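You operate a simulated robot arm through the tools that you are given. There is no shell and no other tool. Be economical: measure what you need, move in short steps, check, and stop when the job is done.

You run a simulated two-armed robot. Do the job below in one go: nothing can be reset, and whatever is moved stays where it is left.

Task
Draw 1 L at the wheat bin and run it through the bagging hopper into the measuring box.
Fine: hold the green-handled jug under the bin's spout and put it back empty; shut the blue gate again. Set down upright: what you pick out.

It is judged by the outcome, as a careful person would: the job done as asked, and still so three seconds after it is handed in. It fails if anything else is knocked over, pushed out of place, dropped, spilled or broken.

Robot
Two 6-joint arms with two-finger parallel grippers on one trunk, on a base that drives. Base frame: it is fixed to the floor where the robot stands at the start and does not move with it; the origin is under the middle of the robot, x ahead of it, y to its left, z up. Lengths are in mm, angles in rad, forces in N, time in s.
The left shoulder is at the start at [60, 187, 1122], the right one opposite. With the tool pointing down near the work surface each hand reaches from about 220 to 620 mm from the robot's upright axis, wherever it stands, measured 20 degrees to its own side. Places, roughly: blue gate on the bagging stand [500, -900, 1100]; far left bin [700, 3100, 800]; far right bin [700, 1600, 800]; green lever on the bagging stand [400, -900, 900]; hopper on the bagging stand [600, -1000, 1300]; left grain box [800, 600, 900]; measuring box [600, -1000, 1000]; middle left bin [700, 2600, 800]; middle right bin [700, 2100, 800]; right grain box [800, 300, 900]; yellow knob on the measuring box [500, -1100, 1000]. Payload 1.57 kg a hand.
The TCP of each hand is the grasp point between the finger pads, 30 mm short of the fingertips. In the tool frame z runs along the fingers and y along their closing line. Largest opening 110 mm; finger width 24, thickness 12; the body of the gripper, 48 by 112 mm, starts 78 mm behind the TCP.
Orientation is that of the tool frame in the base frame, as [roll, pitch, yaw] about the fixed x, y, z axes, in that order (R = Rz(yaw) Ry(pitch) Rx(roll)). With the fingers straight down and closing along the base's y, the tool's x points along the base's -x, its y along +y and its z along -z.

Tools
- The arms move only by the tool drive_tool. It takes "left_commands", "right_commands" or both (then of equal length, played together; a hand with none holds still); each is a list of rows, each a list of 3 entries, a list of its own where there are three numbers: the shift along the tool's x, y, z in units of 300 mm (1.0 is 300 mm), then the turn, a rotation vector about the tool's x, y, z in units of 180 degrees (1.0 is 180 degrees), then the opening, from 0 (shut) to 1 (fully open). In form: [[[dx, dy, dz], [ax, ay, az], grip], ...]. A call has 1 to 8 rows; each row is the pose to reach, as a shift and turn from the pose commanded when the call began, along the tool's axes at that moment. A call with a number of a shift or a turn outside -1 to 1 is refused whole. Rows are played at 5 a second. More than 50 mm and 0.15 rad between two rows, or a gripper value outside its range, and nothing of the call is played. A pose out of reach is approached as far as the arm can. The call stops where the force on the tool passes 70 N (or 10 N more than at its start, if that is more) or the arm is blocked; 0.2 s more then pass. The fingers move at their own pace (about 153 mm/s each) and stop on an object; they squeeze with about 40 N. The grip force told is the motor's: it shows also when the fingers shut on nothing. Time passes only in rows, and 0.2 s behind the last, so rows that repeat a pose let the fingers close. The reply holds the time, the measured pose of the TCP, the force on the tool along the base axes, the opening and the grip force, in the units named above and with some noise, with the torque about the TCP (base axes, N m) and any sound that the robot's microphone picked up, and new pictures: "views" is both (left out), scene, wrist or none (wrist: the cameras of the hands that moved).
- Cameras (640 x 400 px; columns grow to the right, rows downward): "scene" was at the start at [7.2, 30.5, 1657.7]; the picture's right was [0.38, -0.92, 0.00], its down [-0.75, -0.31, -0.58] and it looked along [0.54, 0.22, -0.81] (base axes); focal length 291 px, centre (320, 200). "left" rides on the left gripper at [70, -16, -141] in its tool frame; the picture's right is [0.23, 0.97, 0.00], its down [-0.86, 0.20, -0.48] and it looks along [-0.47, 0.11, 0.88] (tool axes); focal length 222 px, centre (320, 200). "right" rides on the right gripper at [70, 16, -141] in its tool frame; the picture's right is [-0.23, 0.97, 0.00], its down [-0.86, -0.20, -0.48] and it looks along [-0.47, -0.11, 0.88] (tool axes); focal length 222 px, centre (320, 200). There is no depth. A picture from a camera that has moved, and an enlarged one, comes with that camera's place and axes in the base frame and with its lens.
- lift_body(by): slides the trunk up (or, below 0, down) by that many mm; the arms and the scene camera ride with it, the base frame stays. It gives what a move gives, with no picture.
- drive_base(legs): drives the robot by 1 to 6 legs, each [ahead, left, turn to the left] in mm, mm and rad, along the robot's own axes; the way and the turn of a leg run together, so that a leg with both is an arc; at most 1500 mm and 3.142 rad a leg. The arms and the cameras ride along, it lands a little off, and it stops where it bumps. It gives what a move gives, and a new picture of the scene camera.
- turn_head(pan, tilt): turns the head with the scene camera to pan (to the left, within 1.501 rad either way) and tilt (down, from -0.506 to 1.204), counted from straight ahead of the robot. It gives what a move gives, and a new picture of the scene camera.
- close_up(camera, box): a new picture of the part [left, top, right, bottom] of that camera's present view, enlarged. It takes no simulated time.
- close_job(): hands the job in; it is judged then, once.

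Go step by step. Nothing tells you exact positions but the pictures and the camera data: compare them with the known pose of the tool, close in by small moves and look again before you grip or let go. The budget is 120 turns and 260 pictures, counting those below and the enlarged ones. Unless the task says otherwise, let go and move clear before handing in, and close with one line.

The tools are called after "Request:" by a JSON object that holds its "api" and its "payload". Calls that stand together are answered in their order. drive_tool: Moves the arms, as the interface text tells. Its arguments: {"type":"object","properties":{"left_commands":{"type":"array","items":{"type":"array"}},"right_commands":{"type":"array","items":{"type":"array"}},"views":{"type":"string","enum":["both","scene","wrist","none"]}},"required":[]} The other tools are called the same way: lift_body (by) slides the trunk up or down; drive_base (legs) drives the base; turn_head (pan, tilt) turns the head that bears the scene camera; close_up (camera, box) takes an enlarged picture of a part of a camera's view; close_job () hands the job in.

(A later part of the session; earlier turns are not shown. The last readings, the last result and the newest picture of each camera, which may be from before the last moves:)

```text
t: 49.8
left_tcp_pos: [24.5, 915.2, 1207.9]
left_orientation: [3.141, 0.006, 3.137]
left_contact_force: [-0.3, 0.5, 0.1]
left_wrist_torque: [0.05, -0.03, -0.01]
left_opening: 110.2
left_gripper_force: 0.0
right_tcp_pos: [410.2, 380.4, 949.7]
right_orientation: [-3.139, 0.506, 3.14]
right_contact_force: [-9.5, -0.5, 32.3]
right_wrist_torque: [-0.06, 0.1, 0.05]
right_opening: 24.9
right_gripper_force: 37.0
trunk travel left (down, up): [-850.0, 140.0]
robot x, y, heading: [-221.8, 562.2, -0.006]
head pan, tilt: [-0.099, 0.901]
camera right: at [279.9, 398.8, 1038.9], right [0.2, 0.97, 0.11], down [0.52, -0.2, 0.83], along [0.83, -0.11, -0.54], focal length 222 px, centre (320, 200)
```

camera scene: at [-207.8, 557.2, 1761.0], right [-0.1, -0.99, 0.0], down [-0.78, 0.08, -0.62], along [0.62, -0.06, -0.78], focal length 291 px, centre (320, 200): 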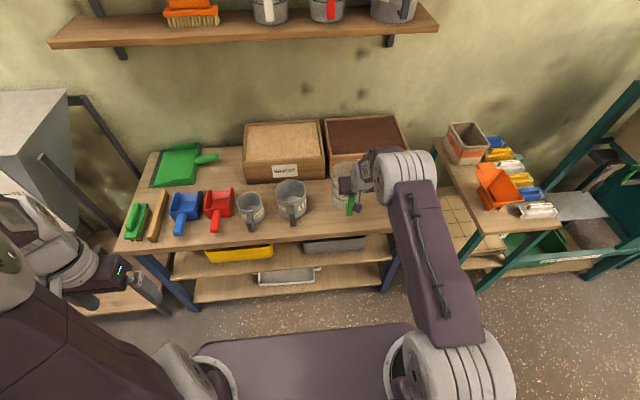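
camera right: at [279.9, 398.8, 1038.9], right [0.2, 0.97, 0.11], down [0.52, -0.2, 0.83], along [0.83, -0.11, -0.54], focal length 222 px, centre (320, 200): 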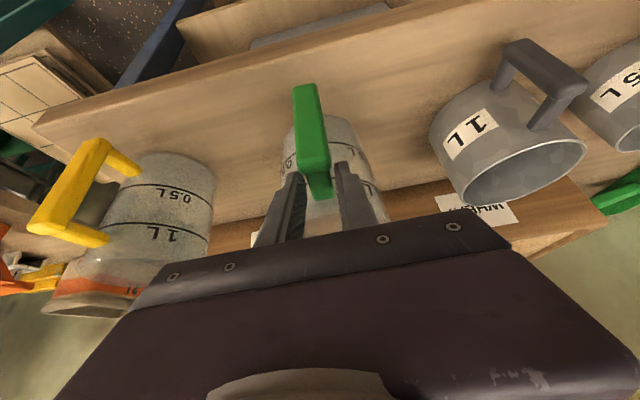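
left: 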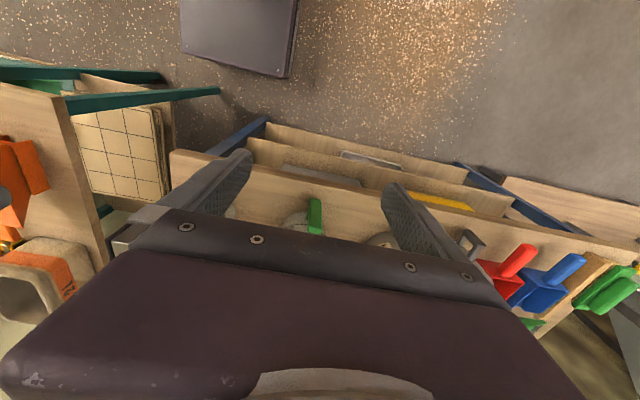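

Contact occurs at TCP z≈955, so the slip was about 50 mm. I'll relieve the force, open, and re-approach for a deeper grip, then test with a tiny lift.

Request:
{"api": "drive_tool", "payload": {"right_commands": [[[-0.011, 0, -0.02], [0, 0, 0], 0], [[-0.011, 0, -0.02], [0, 0, 0], 0.5], [[-0.011, 0, -0.02], [0, 0, 0], 0.7], [[-0.011, 0, -0.02], [0, 0, 0], 0.7]], "views": "none"}}

Request:
{"api": "close_up", "payload": {"camera": "right", "box": [200, 60, 440, 260]}}

```text
t: 50.8
left_tcp_pos: [33.7, 914.5, 1206.4]
left_orientation: [3.141, -0.002, 3.137]
left_contact_force: [0.1, -0.7, -0.1]
left_wrist_torque: [0.0, 0.03, 0.01]
left_opening: 110.2
left_gripper_force: 0.0
right_tcp_pos: [414.2, 380.6, 951.6]
right_orientation: [3.141, 0.499, -3.14]
right_contact_force: [-0.1, 0.5, 0.1]
right_wrist_torque: [-0.01, 0.01, 0.01]
right_opening: 76.8
right_gripper_force: 0.0
trunk travel left (down, up): [-850.0, 140.0]
robot x, y, heading: [-226.3, 561.7, -0.008]
head pan, tilt: [-0.099, 0.901]
```

```text
2.00 times, centred on (320, 160) of right
camera zoom: at [285.3, 398.4, 1041.5], right [0.2, 0.97, 0.11], down [0.52, -0.2, 0.83], along [0.83, -0.11, -0.55], focal length 444 px, centre (320, 280)
```

zoom: 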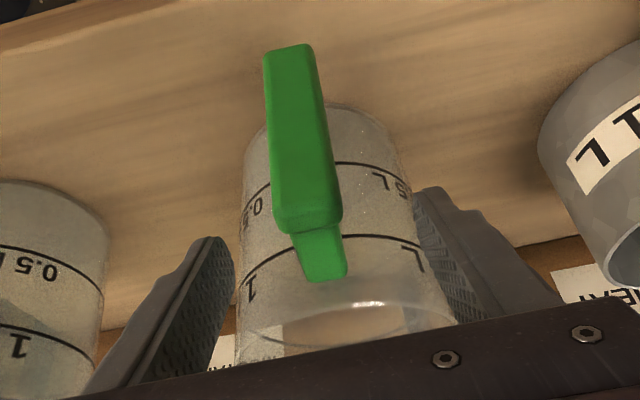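

The handle bar is at x≈405–420, y≈381. I'll descend to z≈893 and grip again.

Request:
{"api": "drive_tool", "payload": {"right_commands": [[[0.05, 0, 0.083], [0, 0, 0], 0.7], [[0.101, 0, 0.165], [0, 0, 0], 0.7], [[0.101, 0, 0.165], [0, 0, 0], 0.7], [[0.101, 0, 0.165], [0, 0, 0], 0], [[0.101, 0, 0.165], [0, 0, 0], 0], [[0.101, 0, 0.165], [0, 0, 0], 0]], "views": "none"}}

Request:
{"api": "close_up", "payload": {"camera": "right", "box": [200, 60, 440, 260]}}

Request:
{"api": "drive_tool", "payload": {"right_commands": [[[-0.016, 0, -0.0293], [0, 0, 0], 0], [[-0.032, 0, -0.0585], [0, 0, 0], 0]], "views": "none"}}

Request:
{"api": "close_up", "payload": {"camera": "right", "box": [200, 60, 440, 260]}}

```text
t: 52.2
left_tcp_pos: [29.7, 915.1, 1206.3]
left_orientation: [3.14, 0.001, 3.138]
left_contact_force: [-0.8, -0.5, 0.1]
left_wrist_torque: [0.04, 0.0, 0.01]
left_opening: 110.4
left_gripper_force: 0.1
right_tcp_pos: [411.0, 381.3, 893.1]
right_orientation: [-3.14, 0.5, -3.141]
right_contact_force: [-0.3, -1.2, 1.0]
right_wrist_torque: [-0.19, -0.08, -0.07]
right_opening: 25.3
right_gripper_force: 36.7
trunk travel left (down, up): [-850.0, 140.0]
robot x, y, heading: [-223.5, 560.6, -0.003]
head pan, tilt: [-0.099, 0.901]
```

```text
2.00 times, centred on (320, 160) of right
camera zoom: at [282.1, 398.2, 982.5], right [0.2, 0.97, 0.11], down [0.52, -0.2, 0.83], along [0.83, -0.11, -0.55], focal length 444 px, centre (320, 280)
```

zoom: 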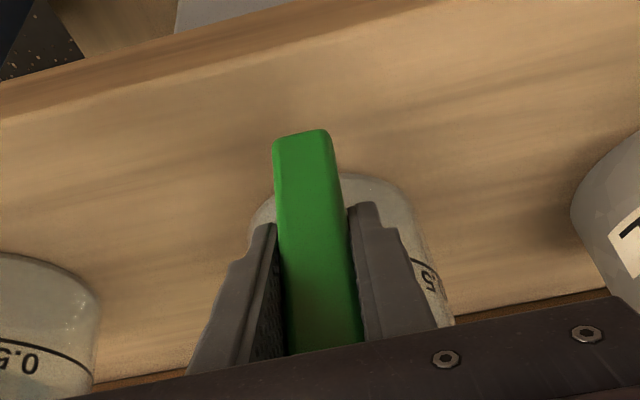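

```text
t: 52.8
left_tcp_pos: [31.1, 914.7, 1206.6]
left_orientation: [3.141, 0.001, 3.137]
left_contact_force: [0.2, -0.3, -0.1]
left_wrist_torque: [-0.03, -0.02, 0.0]
left_opening: 109.9
left_gripper_force: 0.1
right_tcp_pos: [410.8, 380.6, 912.6]
right_orientation: [-3.141, 0.501, -3.141]
right_contact_force: [0.6, 0.3, -1.0]
right_wrist_torque: [0.01, 0.12, -0.02]
right_opening: 25.2
right_gripper_force: 36.5
trunk travel left (down, up): [-850.0, 140.0]
robot x, y, heading: [-222.6, 561.7, -0.005]
head pan, tilt: [-0.099, 0.901]
```

```text
2.00 times, centred on (320, 160) of right
camera zoom: at [281.8, 398.5, 1002.7], right [0.2, 0.97, 0.11], down [0.52, -0.2, 0.83], along [0.83, -0.11, -0.55], focal length 444 px, centre (320, 280)
```

zoom: 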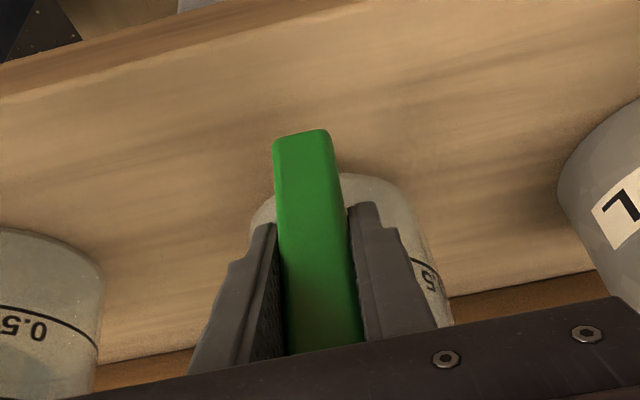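

No slip this time (put-back pose is now TCP (411, 381, 893)). I'll lift further with the trunk and recheck.

Request:
{"api": "lift_body", "payload": {"by": 60}}

Request:
{"api": "close_up", "payload": {"camera": "right", "box": [200, 60, 440, 260]}}

```text
t: 53.8
left_tcp_pos: [31.2, 914.5, 1266.5]
left_orientation: [-3.141, -0.001, 3.136]
left_contact_force: [0.1, 0.5, -0.3]
left_wrist_torque: [0.01, -0.03, 0.0]
left_opening: 110.1
left_gripper_force: 0.1
right_tcp_pos: [411.7, 381.0, 973.5]
right_orientation: [-3.141, 0.5, 3.141]
right_contact_force: [0.7, -0.3, -2.2]
right_wrist_torque: [0.0, 0.1, 0.0]
right_opening: 24.9
right_gripper_force: 36.4
trunk travel left (down, up): [-910.0, 80.0]
robot x, y, heading: [-222.0, 560.7, -0.007]
head pan, tilt: [-0.099, 0.901]
```

```text
2.00 times, centred on (320, 160) of right
camera zoom: at [282.4, 398.4, 1062.4], right [0.2, 0.97, 0.11], down [0.52, -0.2, 0.83], along [0.83, -0.11, -0.55], focal length 444 px, centre (320, 280)
```

zoom: 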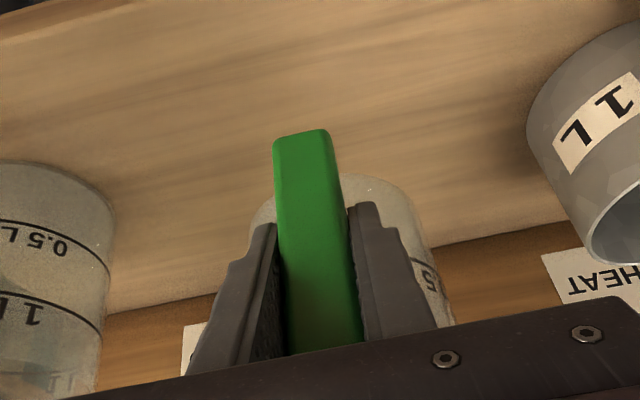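

Secure. I'll back away from the table and drive to the wheat bin with the jug held.

Request:
{"api": "drive_base", "payload": {"legs": [[-250, 0, 0], [0, 1450, 0], [0, 130, 0]]}}

Request:
{"api": "lift_body", "payload": {"by": -350}}

Request:
{"api": "turn_head", "payload": {"pan": 0.0, "tilt": 0.6}}

```text
t: 55.9
left_tcp_pos: [-164.7, 899.0, 1265.6]
left_orientation: [3.14, -0.004, 3.105]
left_contact_force: [-0.3, -1.2, -0.9]
left_wrist_torque: [0.04, 0.05, -0.02]
left_opening: 109.9
left_gripper_force: 0.0
right_tcp_pos: [197.6, 354.7, 968.4]
right_orientation: [3.141, 0.495, 3.109]
right_contact_force: [-0.2, -0.5, -1.7]
right_wrist_torque: [-0.01, 0.17, 0.0]
right_opening: 25.1
right_gripper_force: 36.4
trunk travel left (down, up): [-910.0, 80.0]
robot x, y, heading: [-434.7, 558.1, -0.033]
head pan, tilt: [-0.099, 0.901]
stopped in leg 2: the robot was blocked; the commanded pose is now the measured one
camera scene: at [-413.6, 548.9, 1820.9], right [-0.14, -0.99, 0.0], down [-0.78, 0.11, -0.62], along [0.61, -0.08, -0.79], focal length 291 px, centre (320, 200)
```

scene: 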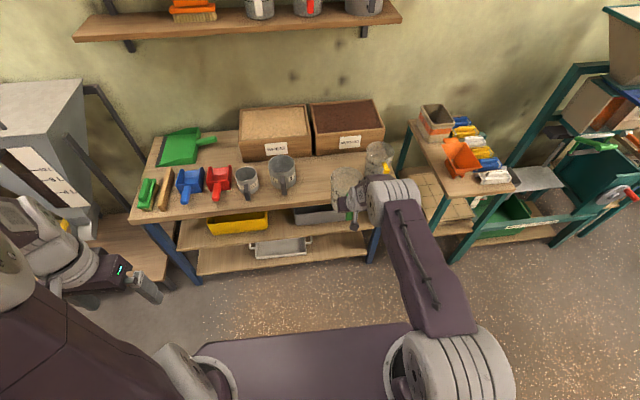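

```text
t: 59.3
left_tcp_pos: [-170.9, 902.3, 917.0]
left_orientation: [-3.141, 0.0, 3.106]
left_contact_force: [0.2, 0.6, 0.3]
left_wrist_torque: [0.0, 0.03, -0.03]
left_opening: 110.0
left_gripper_force: 0.0
right_tcp_pos: [193.2, 357.1, 623.0]
right_orientation: [-3.141, 0.498, 3.111]
right_contact_force: [0.5, 0.7, -1.1]
right_wrist_torque: [0.03, 0.11, -0.02]
right_opening: 25.1
right_gripper_force: 36.5
trunk travel left (down, up): [-560.0, 430.0]
robot x, y, heading: [-434.0, 556.9, -0.033]
head pan, tilt: [-0.099, 0.901]
```

```text
t: 60.1
left_tcp_pos: [-169.7, 902.9, 915.9]
left_orientation: [3.141, 0.0, 3.106]
left_contact_force: [0.1, 0.3, 0.2]
left_wrist_torque: [0.0, 0.02, -0.03]
left_opening: 110.0
left_gripper_force: 0.1
right_tcp_pos: [193.5, 357.1, 622.2]
right_orientation: [3.14, 0.499, 3.111]
right_contact_force: [0.2, 1.0, -1.9]
right_wrist_torque: [0.02, 0.1, -0.01]
right_opening: 25.1
right_gripper_force: 36.7
trunk travel left (down, up): [-560.0, 430.0]
robot x, y, heading: [-434.8, 558.5, -0.033]
head pan, tilt: [0.0, 0.6]
camera scene: at [-406.3, 559.4, 1495.7], right [-0.04, -1.0, 0.0], down [-0.57, 0.02, -0.82], along [0.82, -0.03, -0.57], focal length 291 px, centre (320, 200)
```

scene: 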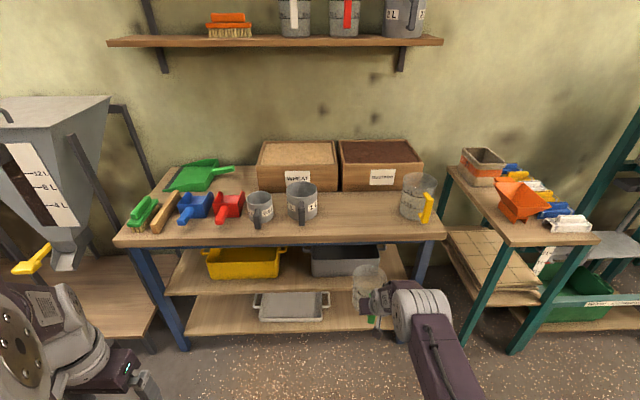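

The base bumped something to the rear-left. I'll look there before going on.

Request:
{"api": "lift_body", "payload": {"by": 400}}

Request:
{"api": "turn_head", "payload": {"pan": 1.5, "tilt": 0.7}}

```text
t: 63.9
left_tcp_pos: [-168.9, 902.7, 1315.3]
left_orientation: [-3.142, 0.0, 3.106]
left_contact_force: [-0.6, 0.4, 0.3]
left_wrist_torque: [-0.01, 0.0, 0.02]
left_opening: 110.0
left_gripper_force: 0.0
right_tcp_pos: [193.1, 357.3, 1022.7]
right_orientation: [3.14, 0.499, 3.112]
right_contact_force: [-0.1, -0.7, -2.4]
right_wrist_torque: [-0.02, 0.1, 0.03]
right_opening: 25.2
right_gripper_force: 36.9
trunk travel left (down, up): [-960.0, 30.0]
robot x, y, heading: [-431.6, 562.3, -0.034]
head pan, tilt: [0.0, 0.6]
```

```text
t: 65.5
left_tcp_pos: [-170.1, 902.0, 1317.0]
left_orientation: [3.141, 0.001, 3.106]
left_contact_force: [-1.4, -0.3, -0.3]
left_wrist_torque: [-0.05, 0.03, 0.0]
left_opening: 110.0
left_gripper_force: 0.1
right_tcp_pos: [192.6, 357.6, 1022.0]
right_orientation: [-3.141, 0.499, 3.112]
right_contact_force: [-0.3, -0.6, -1.9]
right_wrist_torque: [-0.02, 0.17, -0.04]
right_opening: 25.1
right_gripper_force: 37.1
trunk travel left (down, up): [-960.0, 30.0]
robot x, y, heading: [-435.8, 558.6, -0.035]
head pan, tilt: [1.499, 0.7]
camera scene: at [-485.2, 647.0, 1887.2], right [0.99, -0.11, 0.0], down [-0.07, -0.64, -0.77], along [0.08, 0.76, -0.64], focal length 291 px, centre (320, 200)
```

scene: 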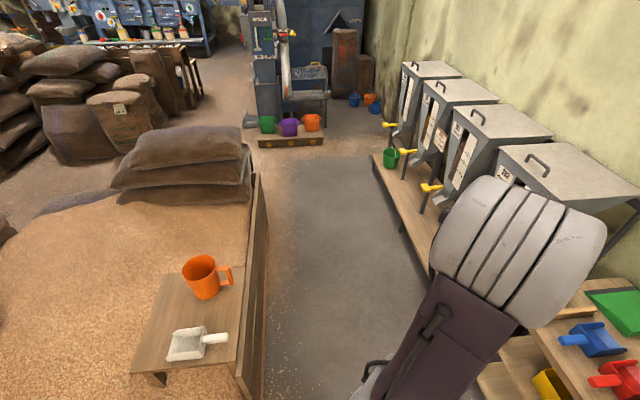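

It only touched the big wooden grain pen; everything there still stands. I'll raise slightly, go forward, then left with more clearance.

Request:
{"api": "lift_body", "payload": {"by": 30}}

Request:
{"api": "drive_base", "payload": {"legs": [[140, 0, 0.034], [0, 1480, 0], [0, 100, 0]]}}

Request:
{"api": "turn_head", "payload": {"pan": 0.0, "tilt": 0.6}}

```text
t: 66.3
left_tcp_pos: [-170.1, 902.2, 1345.2]
left_orientation: [3.141, 0.001, 3.108]
left_contact_force: [-0.1, 0.4, 0.9]
left_wrist_torque: [-0.01, 0.01, 0.0]
left_opening: 110.0
left_gripper_force: 0.0
right_tcp_pos: [194.4, 356.6, 1052.3]
right_orientation: [-3.141, 0.497, 3.112]
right_contact_force: [0.0, 1.0, -1.5]
right_wrist_torque: [0.0, 0.09, 0.0]
right_opening: 25.1
right_gripper_force: 36.8
trunk travel left (down, up): [-990.0, 0.0]
robot x, y, heading: [-431.2, 559.0, -0.036]
head pan, tilt: [1.499, 0.7]
```

```text
t: 75.3
left_tcp_pos: [-39.4, 2483.3, 1348.3]
left_orientation: [3.134, 0.0, 3.139]
left_contact_force: [-0.2, -0.3, 0.7]
left_wrist_torque: [0.07, -0.03, -0.01]
left_opening: 110.0
left_gripper_force: 0.1
right_tcp_pos: [342.2, 1953.0, 1052.2]
right_orientation: [3.134, 0.501, -3.141]
right_contact_force: [-0.8, -1.3, -1.7]
right_wrist_torque: [0.02, 0.12, 0.0]
right_opening: 25.0
right_gripper_force: 36.6
trunk travel left (down, up): [-990.0, 0.0]
robot x, y, heading: [-291.7, 2137.2, -0.0]
head pan, tilt: [1.499, 0.7]
camera scene: at [-345.9, 2213.9, 1917.7], right [1.0, -0.07, 0.0], down [-0.05, -0.64, -0.77], along [0.06, 0.77, -0.64], focal length 291 px, centre (320, 200)
```

scene: 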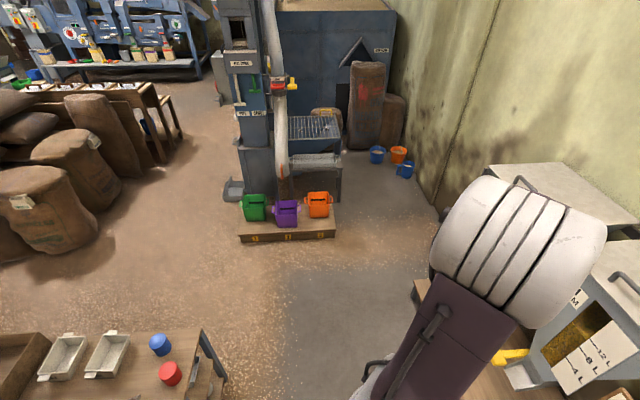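

```text
t: 76.9
left_tcp_pos: [-38.8, 2492.9, 1346.2]
left_orientation: [-3.139, 0.001, 3.14]
left_contact_force: [-0.6, -0.2, 0.0]
left_wrist_torque: [0.01, -0.01, -0.02]
left_opening: 110.1
left_gripper_force: 0.1
right_tcp_pos: [341.2, 1959.6, 1052.4]
right_orientation: [-3.142, 0.499, -3.139]
right_contact_force: [0.0, 0.4, -1.6]
right_wrist_torque: [0.02, 0.12, 0.03]
right_opening: 25.1
right_gripper_force: 36.9
trunk travel left (down, up): [-990.0, 0.0]
robot x, y, heading: [-292.1, 2137.2, 0.002]
head pan, tilt: [0.0, 0.6]
camera scene: at [-263.9, 2142.8, 1925.8], right [0.0, -1.0, 0.0], down [-0.57, 0.0, -0.82], along [0.82, 0.0, -0.57], focal length 291 px, centre (320, 200)
```

scene: 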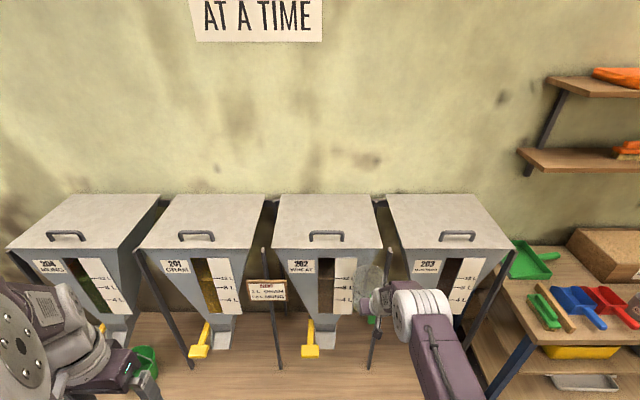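

I'm at the wheat bin. I'll back up a little, lower the trunk and look.

Request:
{"api": "drive_base", "payload": {"legs": [[-40, 40, 0]]}}

Request:
{"api": "lift_body", "payload": {"by": -560}}

Request:
{"api": "turn_head", "payload": {"pan": 0.0, "tilt": 0.6}}

Request:
{"api": "close_up", "payload": {"camera": "scene", "box": [220, 140, 460, 340]}}

```text
t: 77.9
left_tcp_pos: [-68.4, 2521.3, 1346.3]
left_orientation: [3.135, -0.007, 3.137]
left_contact_force: [0.8, -1.6, 0.7]
left_wrist_torque: [0.07, 0.09, -0.03]
left_opening: 110.1
left_gripper_force: 0.0
right_tcp_pos: [309.5, 1988.9, 1046.4]
right_orientation: [3.134, 0.493, 3.138]
right_contact_force: [1.3, -0.5, -2.0]
right_wrist_torque: [0.05, 0.15, 0.08]
right_opening: 25.3
right_gripper_force: 36.7
trunk travel left (down, up): [-990.0, 0.0]
robot x, y, heading: [-331.9, 2179.5, 0.002]
head pan, tilt: [0.0, 0.6]
camera scene: at [-290.0, 2166.3, 1925.5], right [0.0, -1.0, -0.01], down [-0.57, 0.01, -0.82], along [0.82, 0.0, -0.57], focal length 291 px, centre (320, 200)
```

scene: 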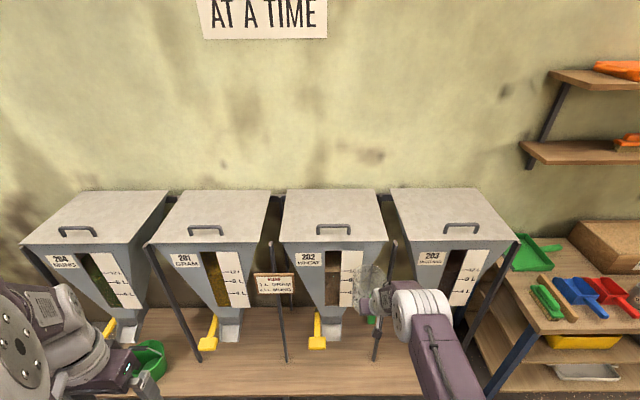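

```text
refused: -560 is not a number from -400 to 400
```

```text
t: 78.5
left_tcp_pos: [-74.8, 2526.1, 1347.2]
left_orientation: [3.14, -0.005, 3.135]
left_contact_force: [1.1, -0.9, -0.9]
left_wrist_torque: [0.02, 0.01, 0.0]
left_opening: 110.0
left_gripper_force: 0.1
right_tcp_pos: [304.2, 1995.4, 1050.9]
right_orientation: [3.14, 0.496, 3.141]
right_contact_force: [0.3, -0.1, -2.1]
right_wrist_torque: [0.02, 0.14, 0.05]
right_opening: 25.2
right_gripper_force: 36.7
trunk travel left (down, up): [-990.0, 0.0]
robot x, y, heading: [-329.6, 2176.8, -0.003]
head pan, tilt: [0.0, 0.6]
camera scene: at [-298.7, 2175.3, 1925.7], right [0.0, -1.0, 0.0], down [-0.57, 0.0, -0.82], along [0.82, 0.0, -0.57], focal length 291 px, centre (320, 200)
```

scene: 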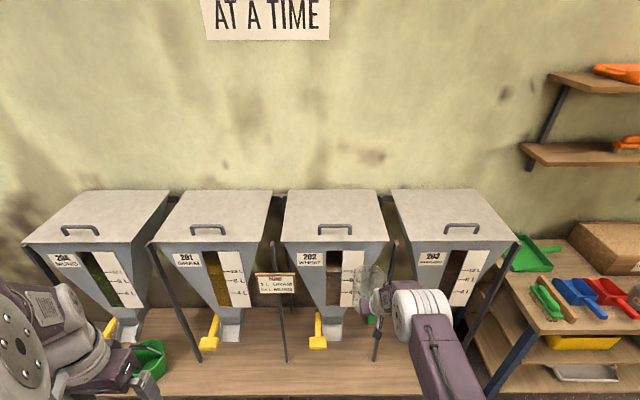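

```text
2.00 times, centred on (340, 240) of scene
camera zoom: at [-298.7, 2175.3, 1925.7], right [0.0, -1.0, 0.0], down [-0.57, 0.0, -0.82], along [0.82, 0.0, -0.57], focal length 583 px, centre (280, 120)
```

zoom: 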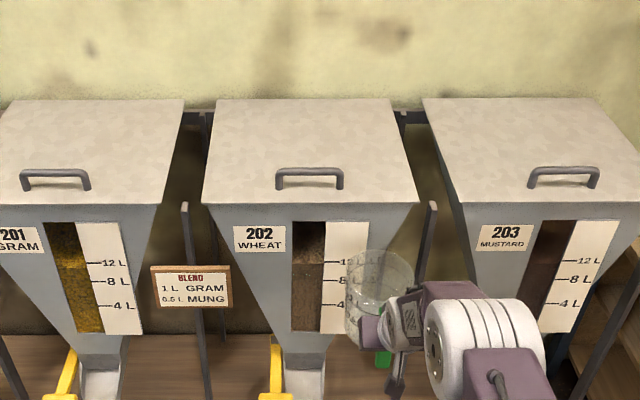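

Lowering in two steps (the jug stays in front of the bins).

Request:
{"api": "lift_body", "payload": {"by": -400}}

Request:
{"api": "lift_body", "payload": {"by": -150}}

Request:
{"api": "turn_head", "payload": {"pan": 0.0, "tilt": 0.5}}

Request:
{"api": "close_up", "payload": {"camera": "scene", "box": [220, 140, 460, 340]}}

```text
t: 82.3
left_tcp_pos: [-77.1, 2530.3, 945.8]
left_orientation: [-3.141, -0.001, 3.137]
left_contact_force: [-0.1, -0.8, -0.1]
left_wrist_torque: [0.0, -0.02, -0.02]
left_opening: 110.0
left_gripper_force: 0.1
right_tcp_pos: [302.1, 1996.3, 652.6]
right_orientation: [-3.141, 0.498, -3.141]
right_contact_force: [-0.1, -0.4, -1.8]
right_wrist_torque: [-0.02, 0.12, 0.02]
right_opening: 25.2
right_gripper_force: 36.6
trunk travel left (down, up): [-590.0, 400.0]
robot x, y, heading: [-328.1, 2179.0, -0.005]
head pan, tilt: [0.0, 0.6]
```

```text
t: 84.0
left_tcp_pos: [-78.8, 2530.5, 795.9]
left_orientation: [3.142, 0.0, 3.137]
left_contact_force: [0.1, -0.5, 0.4]
left_wrist_torque: [0.0, -0.02, -0.02]
left_opening: 109.6
left_gripper_force: 0.2
right_tcp_pos: [302.7, 1996.6, 503.3]
right_orientation: [3.142, 0.499, 3.141]
right_contact_force: [-0.5, 0.9, -1.2]
right_wrist_torque: [-0.01, 0.11, -0.03]
right_opening: 25.4
right_gripper_force: 37.0
trunk travel left (down, up): [-440.0, 550.0]
robot x, y, heading: [-332.6, 2178.9, -0.005]
head pan, tilt: [0.0, 0.6]
```

```text
t: 84.7
left_tcp_pos: [-78.0, 2529.8, 796.2]
left_orientation: [-3.141, 0.0, 3.136]
left_contact_force: [0.1, 0.2, -0.9]
left_wrist_torque: [0.0, 0.0, 0.02]
left_opening: 110.0
left_gripper_force: 0.1
right_tcp_pos: [301.5, 1995.8, 503.0]
right_orientation: [-3.141, 0.498, -3.141]
right_contact_force: [-0.7, -0.2, -0.9]
right_wrist_torque: [-0.01, 0.12, 0.01]
right_opening: 25.3
right_gripper_force: 36.7
trunk travel left (down, up): [-440.0, 550.0]
robot x, y, heading: [-331.7, 2177.5, -0.001]
head pan, tilt: [0.0, 0.499]
camera scene: at [-300.5, 2179.6, 1384.9], right [0.0, -1.0, 0.0], down [-0.48, 0.0, -0.88], along [0.88, 0.0, -0.48], focal length 291 px, centre (320, 200)
```

scene: 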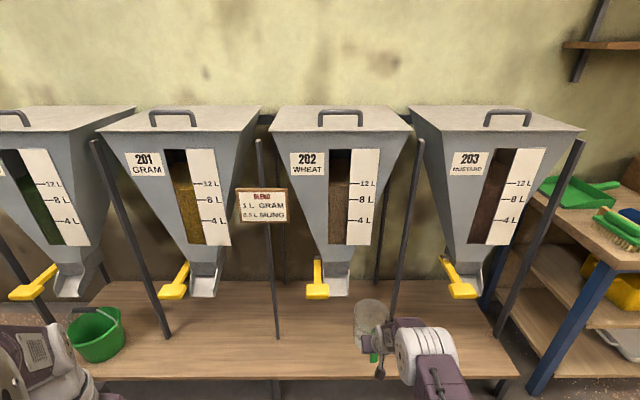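

```text
2.00 times, centred on (340, 240) of scene
camera zoom: at [-300.5, 2179.6, 1384.9], right [0.0, -1.0, 0.0], down [-0.48, 0.0, -0.88], along [0.88, 0.0, -0.48], focal length 583 px, centre (280, 120)
```

zoom: 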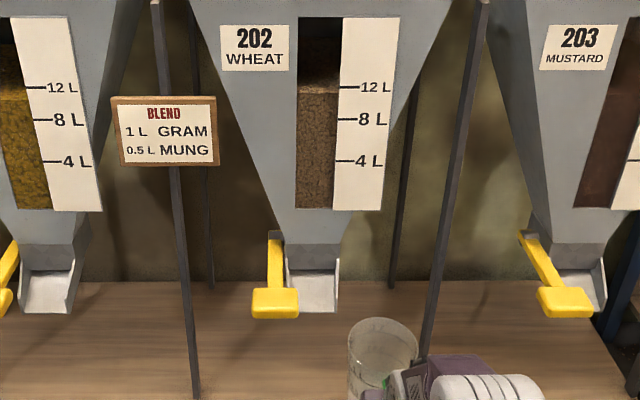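

Clear view: spout lip ≈ (475, 2122, 562), lever paddle ≈ (411, 2188, 647) with its pivot above and behind. I'll yaw the jug 0.5 rad so that the right hand comes in from the right, while still clear of the bin.

Request:
{"api": "drive_tool", "payload": {"right_commands": [[[0.046, 0.053, -0.025], [-0.0152, 0, -0.028], 0], [[0.091, 0.105, -0.05], [-0.0305, 0, -0.0559], 0], [[0.137, 0.158, -0.075], [-0.0457, 0, -0.0838], 0], [[0.182, 0.21, -0.1], [-0.061, 0, -0.1118], 0], [[0.228, 0.263, -0.125], [-0.0762, 0, -0.1397], 0], [[0.228, 0.263, -0.125], [-0.0762, 0, -0.1397], 0]], "views": "scene"}}

```text
t: 86.1
left_tcp_pos: [-76.5, 2529.2, 796.9]
left_orientation: [3.14, 0.002, 3.137]
left_contact_force: [0.1, 0.1, 0.2]
left_wrist_torque: [0.0, 0.01, -0.01]
left_opening: 110.0
left_gripper_force: 0.0
right_tcp_pos: [224.9, 2074.6, 502.5]
right_orientation: [-3.142, 0.498, -2.641]
right_contact_force: [-0.7, 0.4, -1.0]
right_wrist_torque: [-0.04, 0.1, -0.02]
right_opening: 25.1
right_gripper_force: 36.8
right hand out of reach, approached as far as the arm can: row 1, 2, 3
trunk travel left (down, up): [-440.0, 550.0]
robot x, y, heading: [-331.4, 2179.7, -0.002]
head pan, tilt: [0.0, 0.499]
camera scene: at [-300.5, 2179.5, 1384.9], right [0.0, -1.0, 0.0], down [-0.48, 0.0, -0.88], along [0.88, 0.0, -0.48], focal length 291 px, centre (320, 200)
```

scene: 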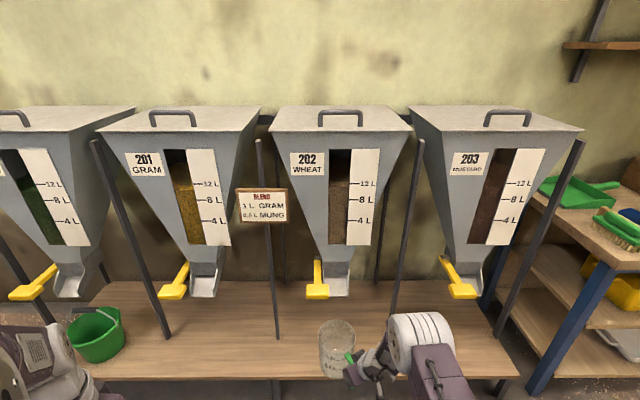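

Good. I'll lower 25 mm and drive forward 90 mm, then compare jug mouth and spout.

Request:
{"api": "lift_body", "payload": {"by": -30}}

Request:
{"api": "drive_base", "payload": {"legs": [[85, 0, 0]]}}

Request:
{"api": "close_up", "payload": {"camera": "scene", "box": [250, 220, 430, 370]}}

```text
t: 86.9
left_tcp_pos: [-78.7, 2529.9, 767.0]
left_orientation: [-3.141, 0.0, 3.138]
left_contact_force: [-0.6, 1.3, -0.7]
left_wrist_torque: [-0.02, -0.03, 0.0]
left_opening: 110.1
left_gripper_force: 0.1
right_tcp_pos: [224.4, 2075.4, 472.3]
right_orientation: [3.141, 0.499, -2.641]
right_contact_force: [0.0, 0.2, -1.7]
right_wrist_torque: [-0.05, 0.07, -0.01]
right_opening: 24.9
right_gripper_force: 36.5
trunk travel left (down, up): [-410.0, 580.0]
robot x, y, heading: [-327.9, 2176.1, -0.001]
head pan, tilt: [0.0, 0.499]
```

```text
t: 88.0
left_tcp_pos: [8.0, 2529.5, 765.7]
left_orientation: [3.141, -0.002, 3.137]
left_contact_force: [0.5, 0.1, 0.0]
left_wrist_torque: [0.01, 0.05, 0.04]
left_opening: 110.1
left_gripper_force: 0.0
right_tcp_pos: [312.4, 2074.9, 472.0]
right_orientation: [-3.141, 0.497, -2.642]
right_contact_force: [0.4, 0.7, -1.1]
right_wrist_torque: [-0.03, 0.09, -0.01]
right_opening: 25.2
right_gripper_force: 36.4
trunk travel left (down, up): [-410.0, 580.0]
robot x, y, heading: [-245.8, 2175.8, -0.006]
head pan, tilt: [0.0, 0.499]
camera scene: at [-213.1, 2179.3, 1354.8], right [0.0, -1.0, 0.0], down [-0.48, 0.0, -0.88], along [0.88, 0.0, -0.48], focal length 291 px, centre (320, 200)
```

scene: 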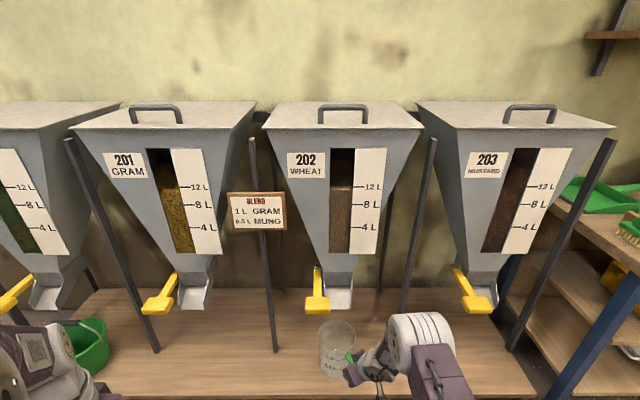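

```text
2.67 times, centred on (340, 295) of scene
camera zoom: at [-213.1, 2179.3, 1354.8], right [0.0, -1.0, 0.0], down [-0.48, 0.0, -0.88], along [0.88, 0.0, -0.48], focal length 777 px, centre (267, -53)
```

zoom: 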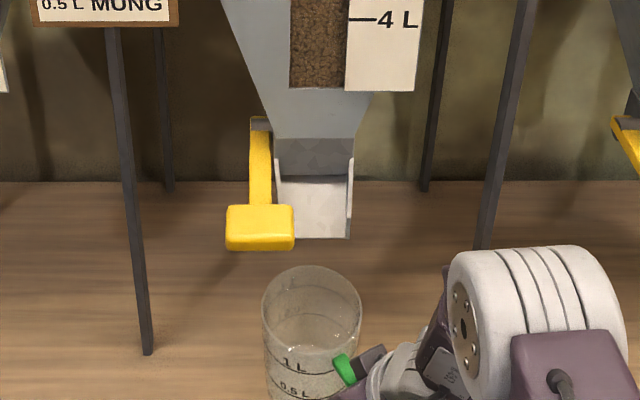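

Rim is at about z 535, centre (392, 2127); the lip is at (475, 2121, 560). I'll drive 46 mm forward and trim.

Request:
{"api": "drive_base", "payload": {"legs": [[45, 0, 0]]}}

Request:
{"api": "close_up", "payload": {"camera": "scene", "box": [250, 220, 430, 370]}}

```text
t: 88.9
left_tcp_pos: [53.7, 2529.7, 765.1]
left_orientation: [-3.141, -0.001, 3.137]
left_contact_force: [0.0, -0.9, -0.1]
left_wrist_torque: [0.05, 0.03, 0.0]
left_opening: 110.0
left_gripper_force: 0.2
right_tcp_pos: [356.9, 2074.0, 472.3]
right_orientation: [3.138, 0.497, -2.642]
right_contact_force: [0.9, 0.3, -2.7]
right_wrist_torque: [-0.08, 0.09, -0.02]
right_opening: 25.0
right_gripper_force: 36.2
trunk travel left (down, up): [-410.0, 580.0]
robot x, y, heading: [-200.0, 2177.5, -0.004]
head pan, tilt: [0.0, 0.499]
camera scene: at [-167.4, 2179.2, 1354.8], right [0.0, -1.0, 0.0], down [-0.48, 0.0, -0.88], along [0.88, 0.0, -0.48], focal length 291 px, centre (320, 200)
```

scene: 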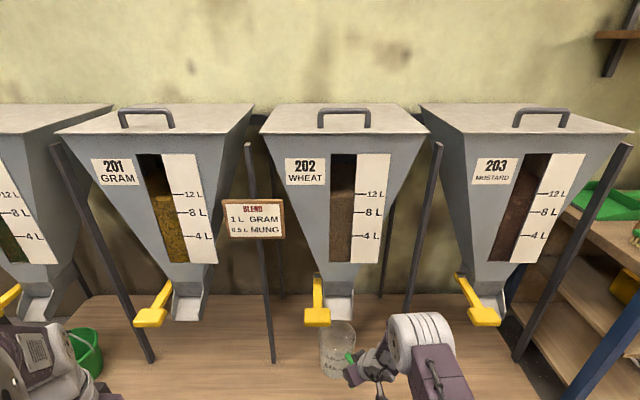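

```text
2.67 times, centred on (340, 295) of scene
camera zoom: at [-167.4, 2179.2, 1354.8], right [0.0, -1.0, 0.0], down [-0.48, 0.0, -0.88], along [0.88, 0.0, -0.48], focal length 777 px, centre (267, -53)
```

zoom: 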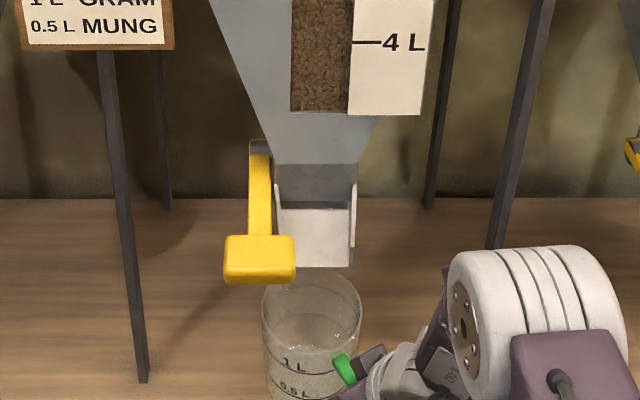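

Aligned: the mouth spans x 380–497 under the lip at 475. Now I raise the jug 10 mm and bring the left hand round, turning it to point forward, to view the lever.

Request:
{"api": "lift_body", "payload": {"by": 10}}

Request:
{"api": "drive_tool", "payload": {"left_commands": [[[-0.08, -0.125, 0.035], [0, -0.047, 0], 0.6], [[-0.16, -0.25, 0.07], [0, -0.094, 0], 0.6], [[-0.24, -0.375, 0.105], [0, -0.141, 0], 0.6], [[-0.32, -0.5, 0.14], [0, -0.188, 0], 0.6], [[-0.4, -0.625, 0.175], [0, -0.235, 0], 0.6], [[-0.487, -0.75, 0.21], [0, -0.282, 0], 0.6]], "views": "wrist"}}

```text
t: 89.4
left_tcp_pos: [53.5, 2529.4, 775.7]
left_orientation: [-3.141, -0.001, 3.139]
left_contact_force: [0.1, 0.1, 0.5]
left_wrist_torque: [0.04, -0.01, 0.01]
left_opening: 109.8
left_gripper_force: 0.1
right_tcp_pos: [356.1, 2074.1, 481.6]
right_orientation: [3.141, 0.497, -2.644]
right_contact_force: [-1.0, 0.3, -0.8]
right_wrist_torque: [-0.03, 0.14, -0.03]
right_opening: 25.0
right_gripper_force: 36.6
trunk travel left (down, up): [-420.0, 570.0]
robot x, y, heading: [-198.2, 2177.9, -0.003]
head pan, tilt: [0.0, 0.499]
```

```text
t: 90.8
left_tcp_pos: [261.0, 2385.2, 736.8]
left_orientation: [-3.062, 0.851, -3.112]
left_contact_force: [-0.1, 0.3, -0.7]
left_wrist_torque: [0.0, 0.02, 0.0]
left_opening: 66.2
left_gripper_force: 0.1
left hand out of reach, approached as far as the arm can: row 2, 3, 4, 5, 6
right_tcp_pos: [356.0, 2074.3, 481.6]
right_orientation: [-3.142, 0.498, -2.643]
right_contact_force: [-0.5, -0.6, -1.1]
right_wrist_torque: [-0.03, 0.1, -0.03]
right_opening: 25.0
right_gripper_force: 37.2
trunk travel left (down, up): [-420.0, 570.0]
robot x, y, heading: [-206.5, 2176.8, -0.001]
head pan, tilt: [0.0, 0.499]
camera left: at [109.1, 2376.9, 778.2], right [-0.12, 0.97, -0.22], down [0.21, 0.24, 0.95], along [0.97, 0.07, -0.23], focal length 222 px, centre (320, 200)
```

left: 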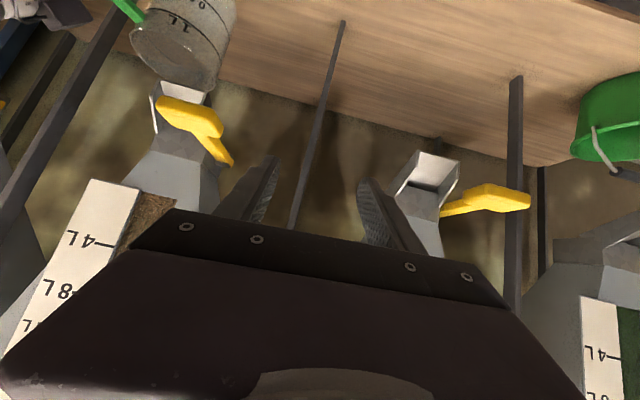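

Request:
{"api": "close_up", "payload": {"camera": "left", "box": [90, 20, 290, 190]}}

Request:
{"api": "close_up", "payload": {"camera": "left", "box": [360, 120, 560, 260]}}

```text
2.35 times, centred on (190, 105) of left
camera zoom: at [109.1, 2376.9, 778.2], right [-0.12, 0.97, -0.22], down [0.21, 0.24, 0.95], along [0.97, 0.07, -0.23], focal length 523 px, centre (626, 424)
```

zoom: 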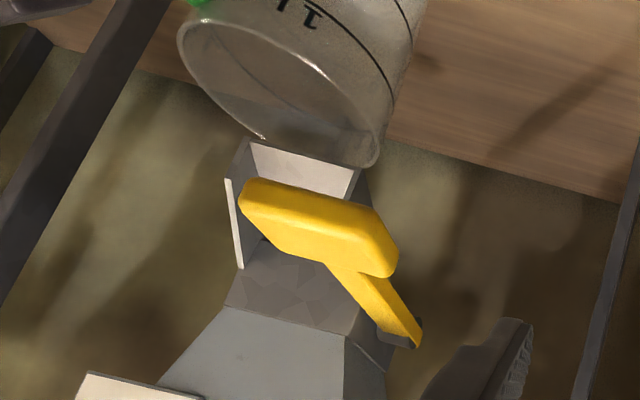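

```text
2.86 times, centred on (460, 190) of left
camera zoom: at [109.1, 2376.9, 778.2], right [-0.12, 0.97, -0.22], down [0.21, 0.24, 0.95], along [0.97, 0.07, -0.23], focal length 635 px, centre (-80, 229)
```

zoom: 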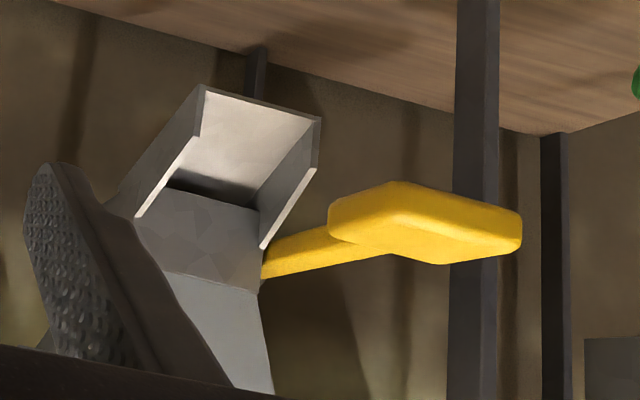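

The lever has an arm from the chute side ending in an ~80 mm wide yellow paddle at about (411, 2187, 645). I'll straddle the paddle end-to-end along y with the left hand, so its arc motion stays free.

Request:
{"api": "drive_tool", "payload": {"left_commands": [[[-0.018, -0.128, 0.067], [-0.0036, 0, 0.001], 1], [[-0.036, -0.257, 0.135], [-0.007, 0, 0.002], 1], [[-0.054, -0.386, 0.2], [-0.011, 0, 0.004], 1], [[-0.073, -0.514, 0.27], [-0.014, 0, 0.005], 1], [[-0.091, -0.643, 0.337], [-0.018, 0, 0.006], 1], [[-0.091, -0.643, 0.337], [-0.018, 0, 0.006], 1]]}}

```text
t: 92.2
left_tcp_pos: [340.4, 2375.6, 699.0]
left_orientation: [-3.098, 0.851, 3.092]
left_contact_force: [0.1, 0.0, 0.2]
left_wrist_torque: [0.0, 0.01, -0.03]
left_opening: 110.0
left_gripper_force: 0.1
left hand out of reach, approached as far as the arm can: row 1, 2, 3, 4, 5, 6
right_tcp_pos: [355.8, 2073.9, 482.9]
right_orientation: [-3.141, 0.499, -2.641]
right_contact_force: [0.7, 0.4, -1.3]
right_wrist_torque: [-0.06, 0.11, 0.0]
right_opening: 25.2
right_gripper_force: 36.1
trunk travel left (down, up): [-420.0, 570.0]
robot x, y, heading: [-202.3, 2179.4, -0.006]
head pan, tilt: [0.0, 0.499]
camera scene: at [-170.5, 2179.2, 1364.9], right [0.0, -1.0, 0.0], down [-0.48, 0.0, -0.88], along [0.88, 0.0, -0.48], focal length 291 px, centre (320, 200)
camera left: at [189.5, 2373.1, 738.6], right [-0.07, 0.98, -0.2], down [0.22, 0.21, 0.95], along [0.97, 0.02, -0.23], focal length 222 px, centre (320, 200)
```

scene: 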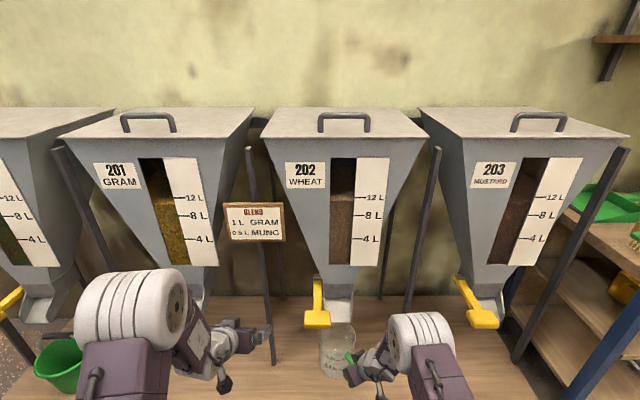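
left: 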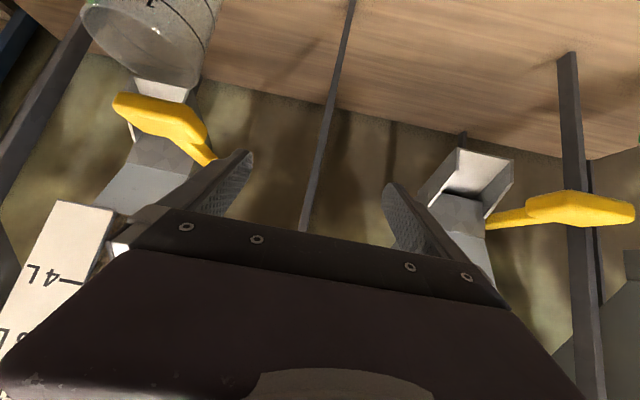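

The left arm can't come inward in this posture; it works best straight ahead of its shoulder. I'll back off, shift the base ~170 mm right, and move the right hand left relative to the base.

Request:
{"api": "drive_base", "payload": {"legs": [[-130, 0, 0.004], [0, -170, 0]]}}

Request:
{"api": "drive_tool", "payload": {"right_commands": [[[0.057, 0.117, -0.031], [0, 0, 0], 0], [[0.114, 0.234, -0.062], [0, 0, 0], 0], [[0.171, 0.351, -0.093], [0, 0, 0], 0], [[0.229, 0.497, -0.125], [0, 0, 0], 0], [[0.229, 0.497, -0.125], [0, 0, 0], 0]], "views": "scene"}}

```text
t: 94.6
left_tcp_pos: [210.9, 2211.4, 696.3]
left_orientation: [-3.1, 0.847, 3.099]
left_contact_force: [0.3, -0.3, 0.3]
left_wrist_torque: [-0.02, 0.02, 0.04]
left_opening: 110.1
left_gripper_force: 0.0
right_tcp_pos: [228.5, 1912.0, 483.4]
right_orientation: [3.14, 0.5, -2.635]
right_contact_force: [-0.2, 0.1, -1.4]
right_wrist_torque: [-0.04, 0.13, 0.03]
right_opening: 25.1
right_gripper_force: 37.3
trunk travel left (down, up): [-420.0, 570.0]
robot x, y, heading: [-328.2, 2010.4, 0.007]
head pan, tilt: [0.0, 0.499]
camera scene: at [-297.9, 2012.6, 1364.9], right [0.0, -1.0, 0.0], down [-0.48, 0.0, -0.88], along [0.88, 0.0, -0.48], focal length 291 px, centre (320, 200)
```

scene: 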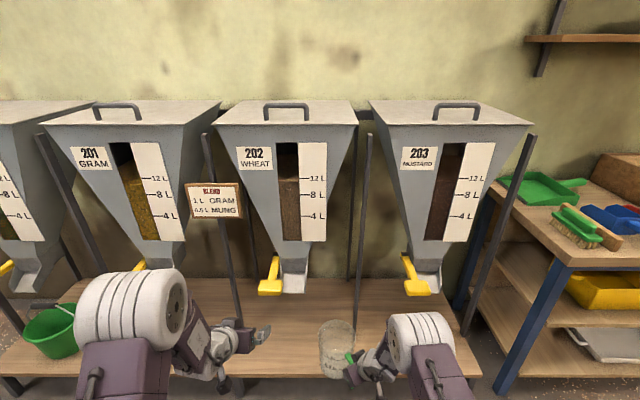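

```text
t: 95.8
left_tcp_pos: [211.3, 2214.7, 697.7]
left_orientation: [-3.097, 0.849, 3.101]
left_contact_force: [-0.2, 0.2, -0.6]
left_wrist_torque: [0.01, 0.01, -0.02]
left_opening: 110.2
left_gripper_force: 0.0
right_tcp_pos: [120.4, 1999.7, 489.0]
right_orientation: [3.075, 0.476, -2.654]
right_contact_force: [-0.3, 0.0, -1.7]
right_wrist_torque: [-0.09, 0.11, -0.02]
right_opening: 25.0
right_gripper_force: 36.3
right hand out of reach, approached as far as the arm can: row 2, 3, 4, 5
trunk travel left (down, up): [-420.0, 570.0]
robot x, y, heading: [-331.2, 2014.1, 0.002]
head pan, tilt: [0.0, 0.499]
camera scene: at [-298.0, 2014.7, 1364.9], right [0.0, -1.0, 0.0], down [-0.48, 0.0, -0.88], along [0.88, 0.0, -0.48], focal length 291 px, centre (320, 200)
```

scene: 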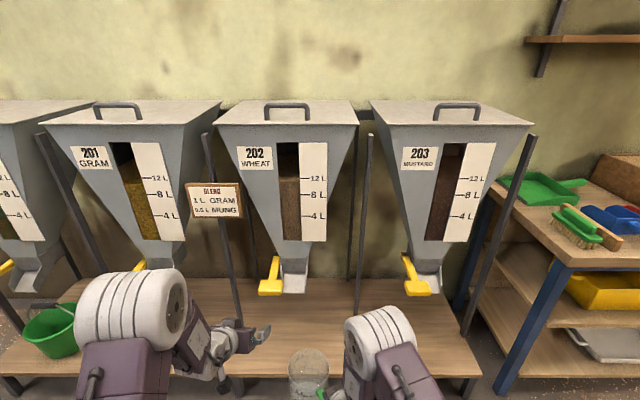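

I moved it in the wrong frame and landed too close to the body. Correcting toward TCP (225, 2074, 483).

Request:
{"api": "drive_tool", "payload": {"right_commands": [[[-0.122, 0.018, 0.071], [0.007, -0.003, 0], 0], [[-0.245, 0.035, 0.142], [0.014, -0.006, 0], 0], [[-0.367, 0.053, 0.213], [0.021, -0.008, 0], 0], [[-0.367, 0.053, 0.213], [0.021, -0.008, 0], 0]], "views": "scene"}}

```text
t: 96.8
left_tcp_pos: [210.7, 2212.7, 697.8]
left_orientation: [-3.099, 0.848, 3.1]
left_contact_force: [-0.1, -0.2, 0.8]
left_wrist_torque: [-0.04, -0.02, -0.01]
left_opening: 110.0
left_gripper_force: 0.2
right_tcp_pos: [222.3, 2077.9, 483.2]
right_orientation: [3.141, 0.503, -2.656]
right_contact_force: [-0.1, 0.4, -2.3]
right_wrist_torque: [-0.04, 0.1, 0.0]
right_opening: 25.1
right_gripper_force: 36.5
trunk travel left (down, up): [-420.0, 570.0]
robot x, y, heading: [-329.5, 2008.9, 0.009]
head pan, tilt: [0.0, 0.499]
camera scene: at [-298.2, 2013.8, 1364.9], right [0.0, -1.0, 0.0], down [-0.48, 0.0, -0.88], along [0.88, 0.0, -0.48], focal length 291 px, centre (320, 200)
```

scene: 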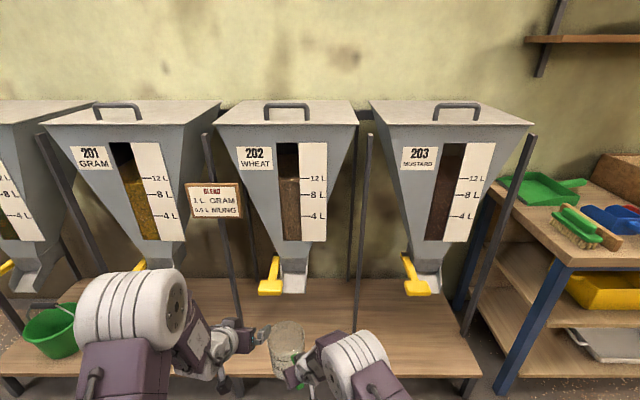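

Right hand is placed. Now trim the left hand's lateral position, then drive forward.

Request:
{"api": "drive_tool", "payload": {"left_commands": [[[0, -0.045, 0], [-0.012, 0, -0.0044], 1], [[0, -0.087, 0], [-0.0237, 0, -0.0088], 1], [[0, -0.087, 0], [-0.0237, 0, -0.0088], 1]], "views": "none"}}

Request:
{"api": "drive_base", "payload": {"legs": [[128, 0, 0]]}}

Request:
{"api": "close_up", "payload": {"camera": "scene", "box": [180, 220, 360, 370]}}

Request:
{"api": "close_up", "payload": {"camera": "left", "box": [160, 0, 480, 260]}}

```text
t: 97.6
left_tcp_pos: [211.2, 2215.3, 697.2]
left_orientation: [-3.097, 0.847, 3.101]
left_contact_force: [0.1, 0.0, 0.7]
left_wrist_torque: [-0.05, 0.0, 0.01]
left_opening: 110.3
left_gripper_force: 0.1
left hand out of reach, approached as far as the arm can: row 1, 2, 3
right_tcp_pos: [221.6, 2077.7, 483.1]
right_orientation: [-3.141, 0.504, -2.658]
right_contact_force: [-0.8, 0.5, -1.1]
right_wrist_torque: [-0.05, 0.1, 0.02]
right_opening: 25.1
right_gripper_force: 36.8
trunk travel left (down, up): [-420.0, 570.0]
robot x, y, heading: [-328.7, 2012.1, 0.005]
head pan, tilt: [0.0, 0.499]
```

```text
t: 98.8
left_tcp_pos: [337.9, 2214.2, 696.7]
left_orientation: [-3.098, 0.846, 3.1]
left_contact_force: [0.3, -0.3, -0.3]
left_wrist_torque: [-0.03, 0.01, -0.03]
left_opening: 110.1
left_gripper_force: 0.1
right_tcp_pos: [348.7, 2078.6, 482.7]
right_orientation: [3.139, 0.501, -2.657]
right_contact_force: [0.1, -0.4, -1.0]
right_wrist_torque: [-0.03, 0.15, 0.05]
right_opening: 25.0
right_gripper_force: 36.6
trunk travel left (down, up): [-420.0, 570.0]
robot x, y, heading: [-204.2, 2011.7, 0.002]
head pan, tilt: [0.0, 0.499]
camera scene: at [-170.4, 2014.5, 1364.9], right [0.0, -1.0, 0.0], down [-0.48, 0.0, -0.88], along [0.88, 0.0, -0.48], focal length 291 px, centre (320, 200)
```

scene: 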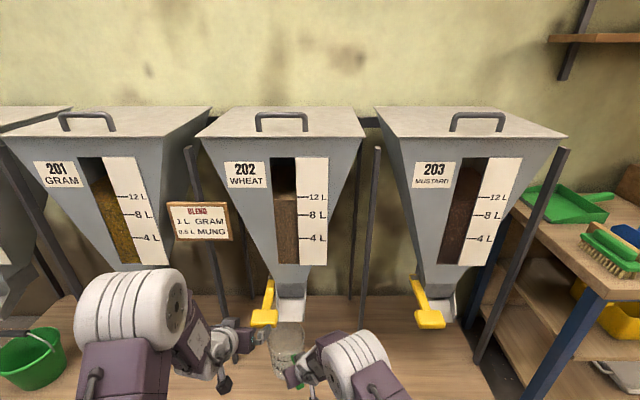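

```text
2.67 times, centred on (270, 295) of scene
camera zoom: at [-170.4, 2014.5, 1364.9], right [0.0, -1.0, 0.0], down [-0.48, 0.0, -0.88], along [0.88, 0.0, -0.48], focal length 777 px, centre (453, -53)
```

zoom: 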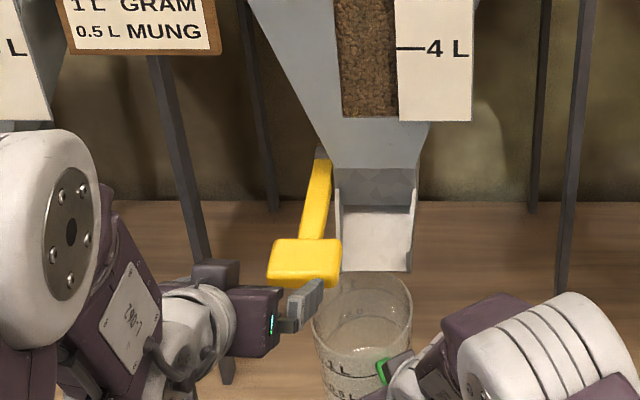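

```text
1.54 times, centred on (320, 130) of left
camera zoom: at [186.6, 2211.0, 737.9], right [-0.08, 0.98, -0.2], down [0.22, 0.21, 0.95], along [0.97, 0.03, -0.23], focal length 342 px, centre (320, 308)
```

zoom: 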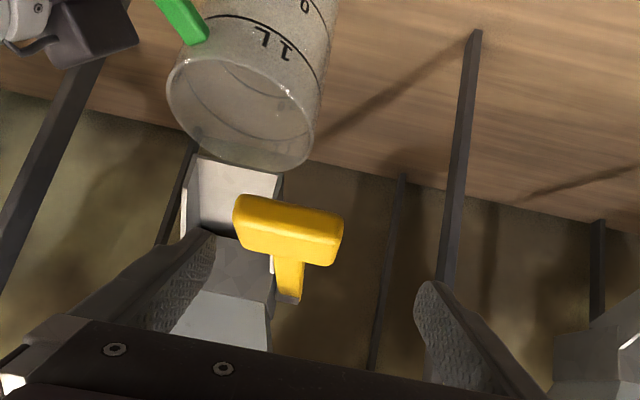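

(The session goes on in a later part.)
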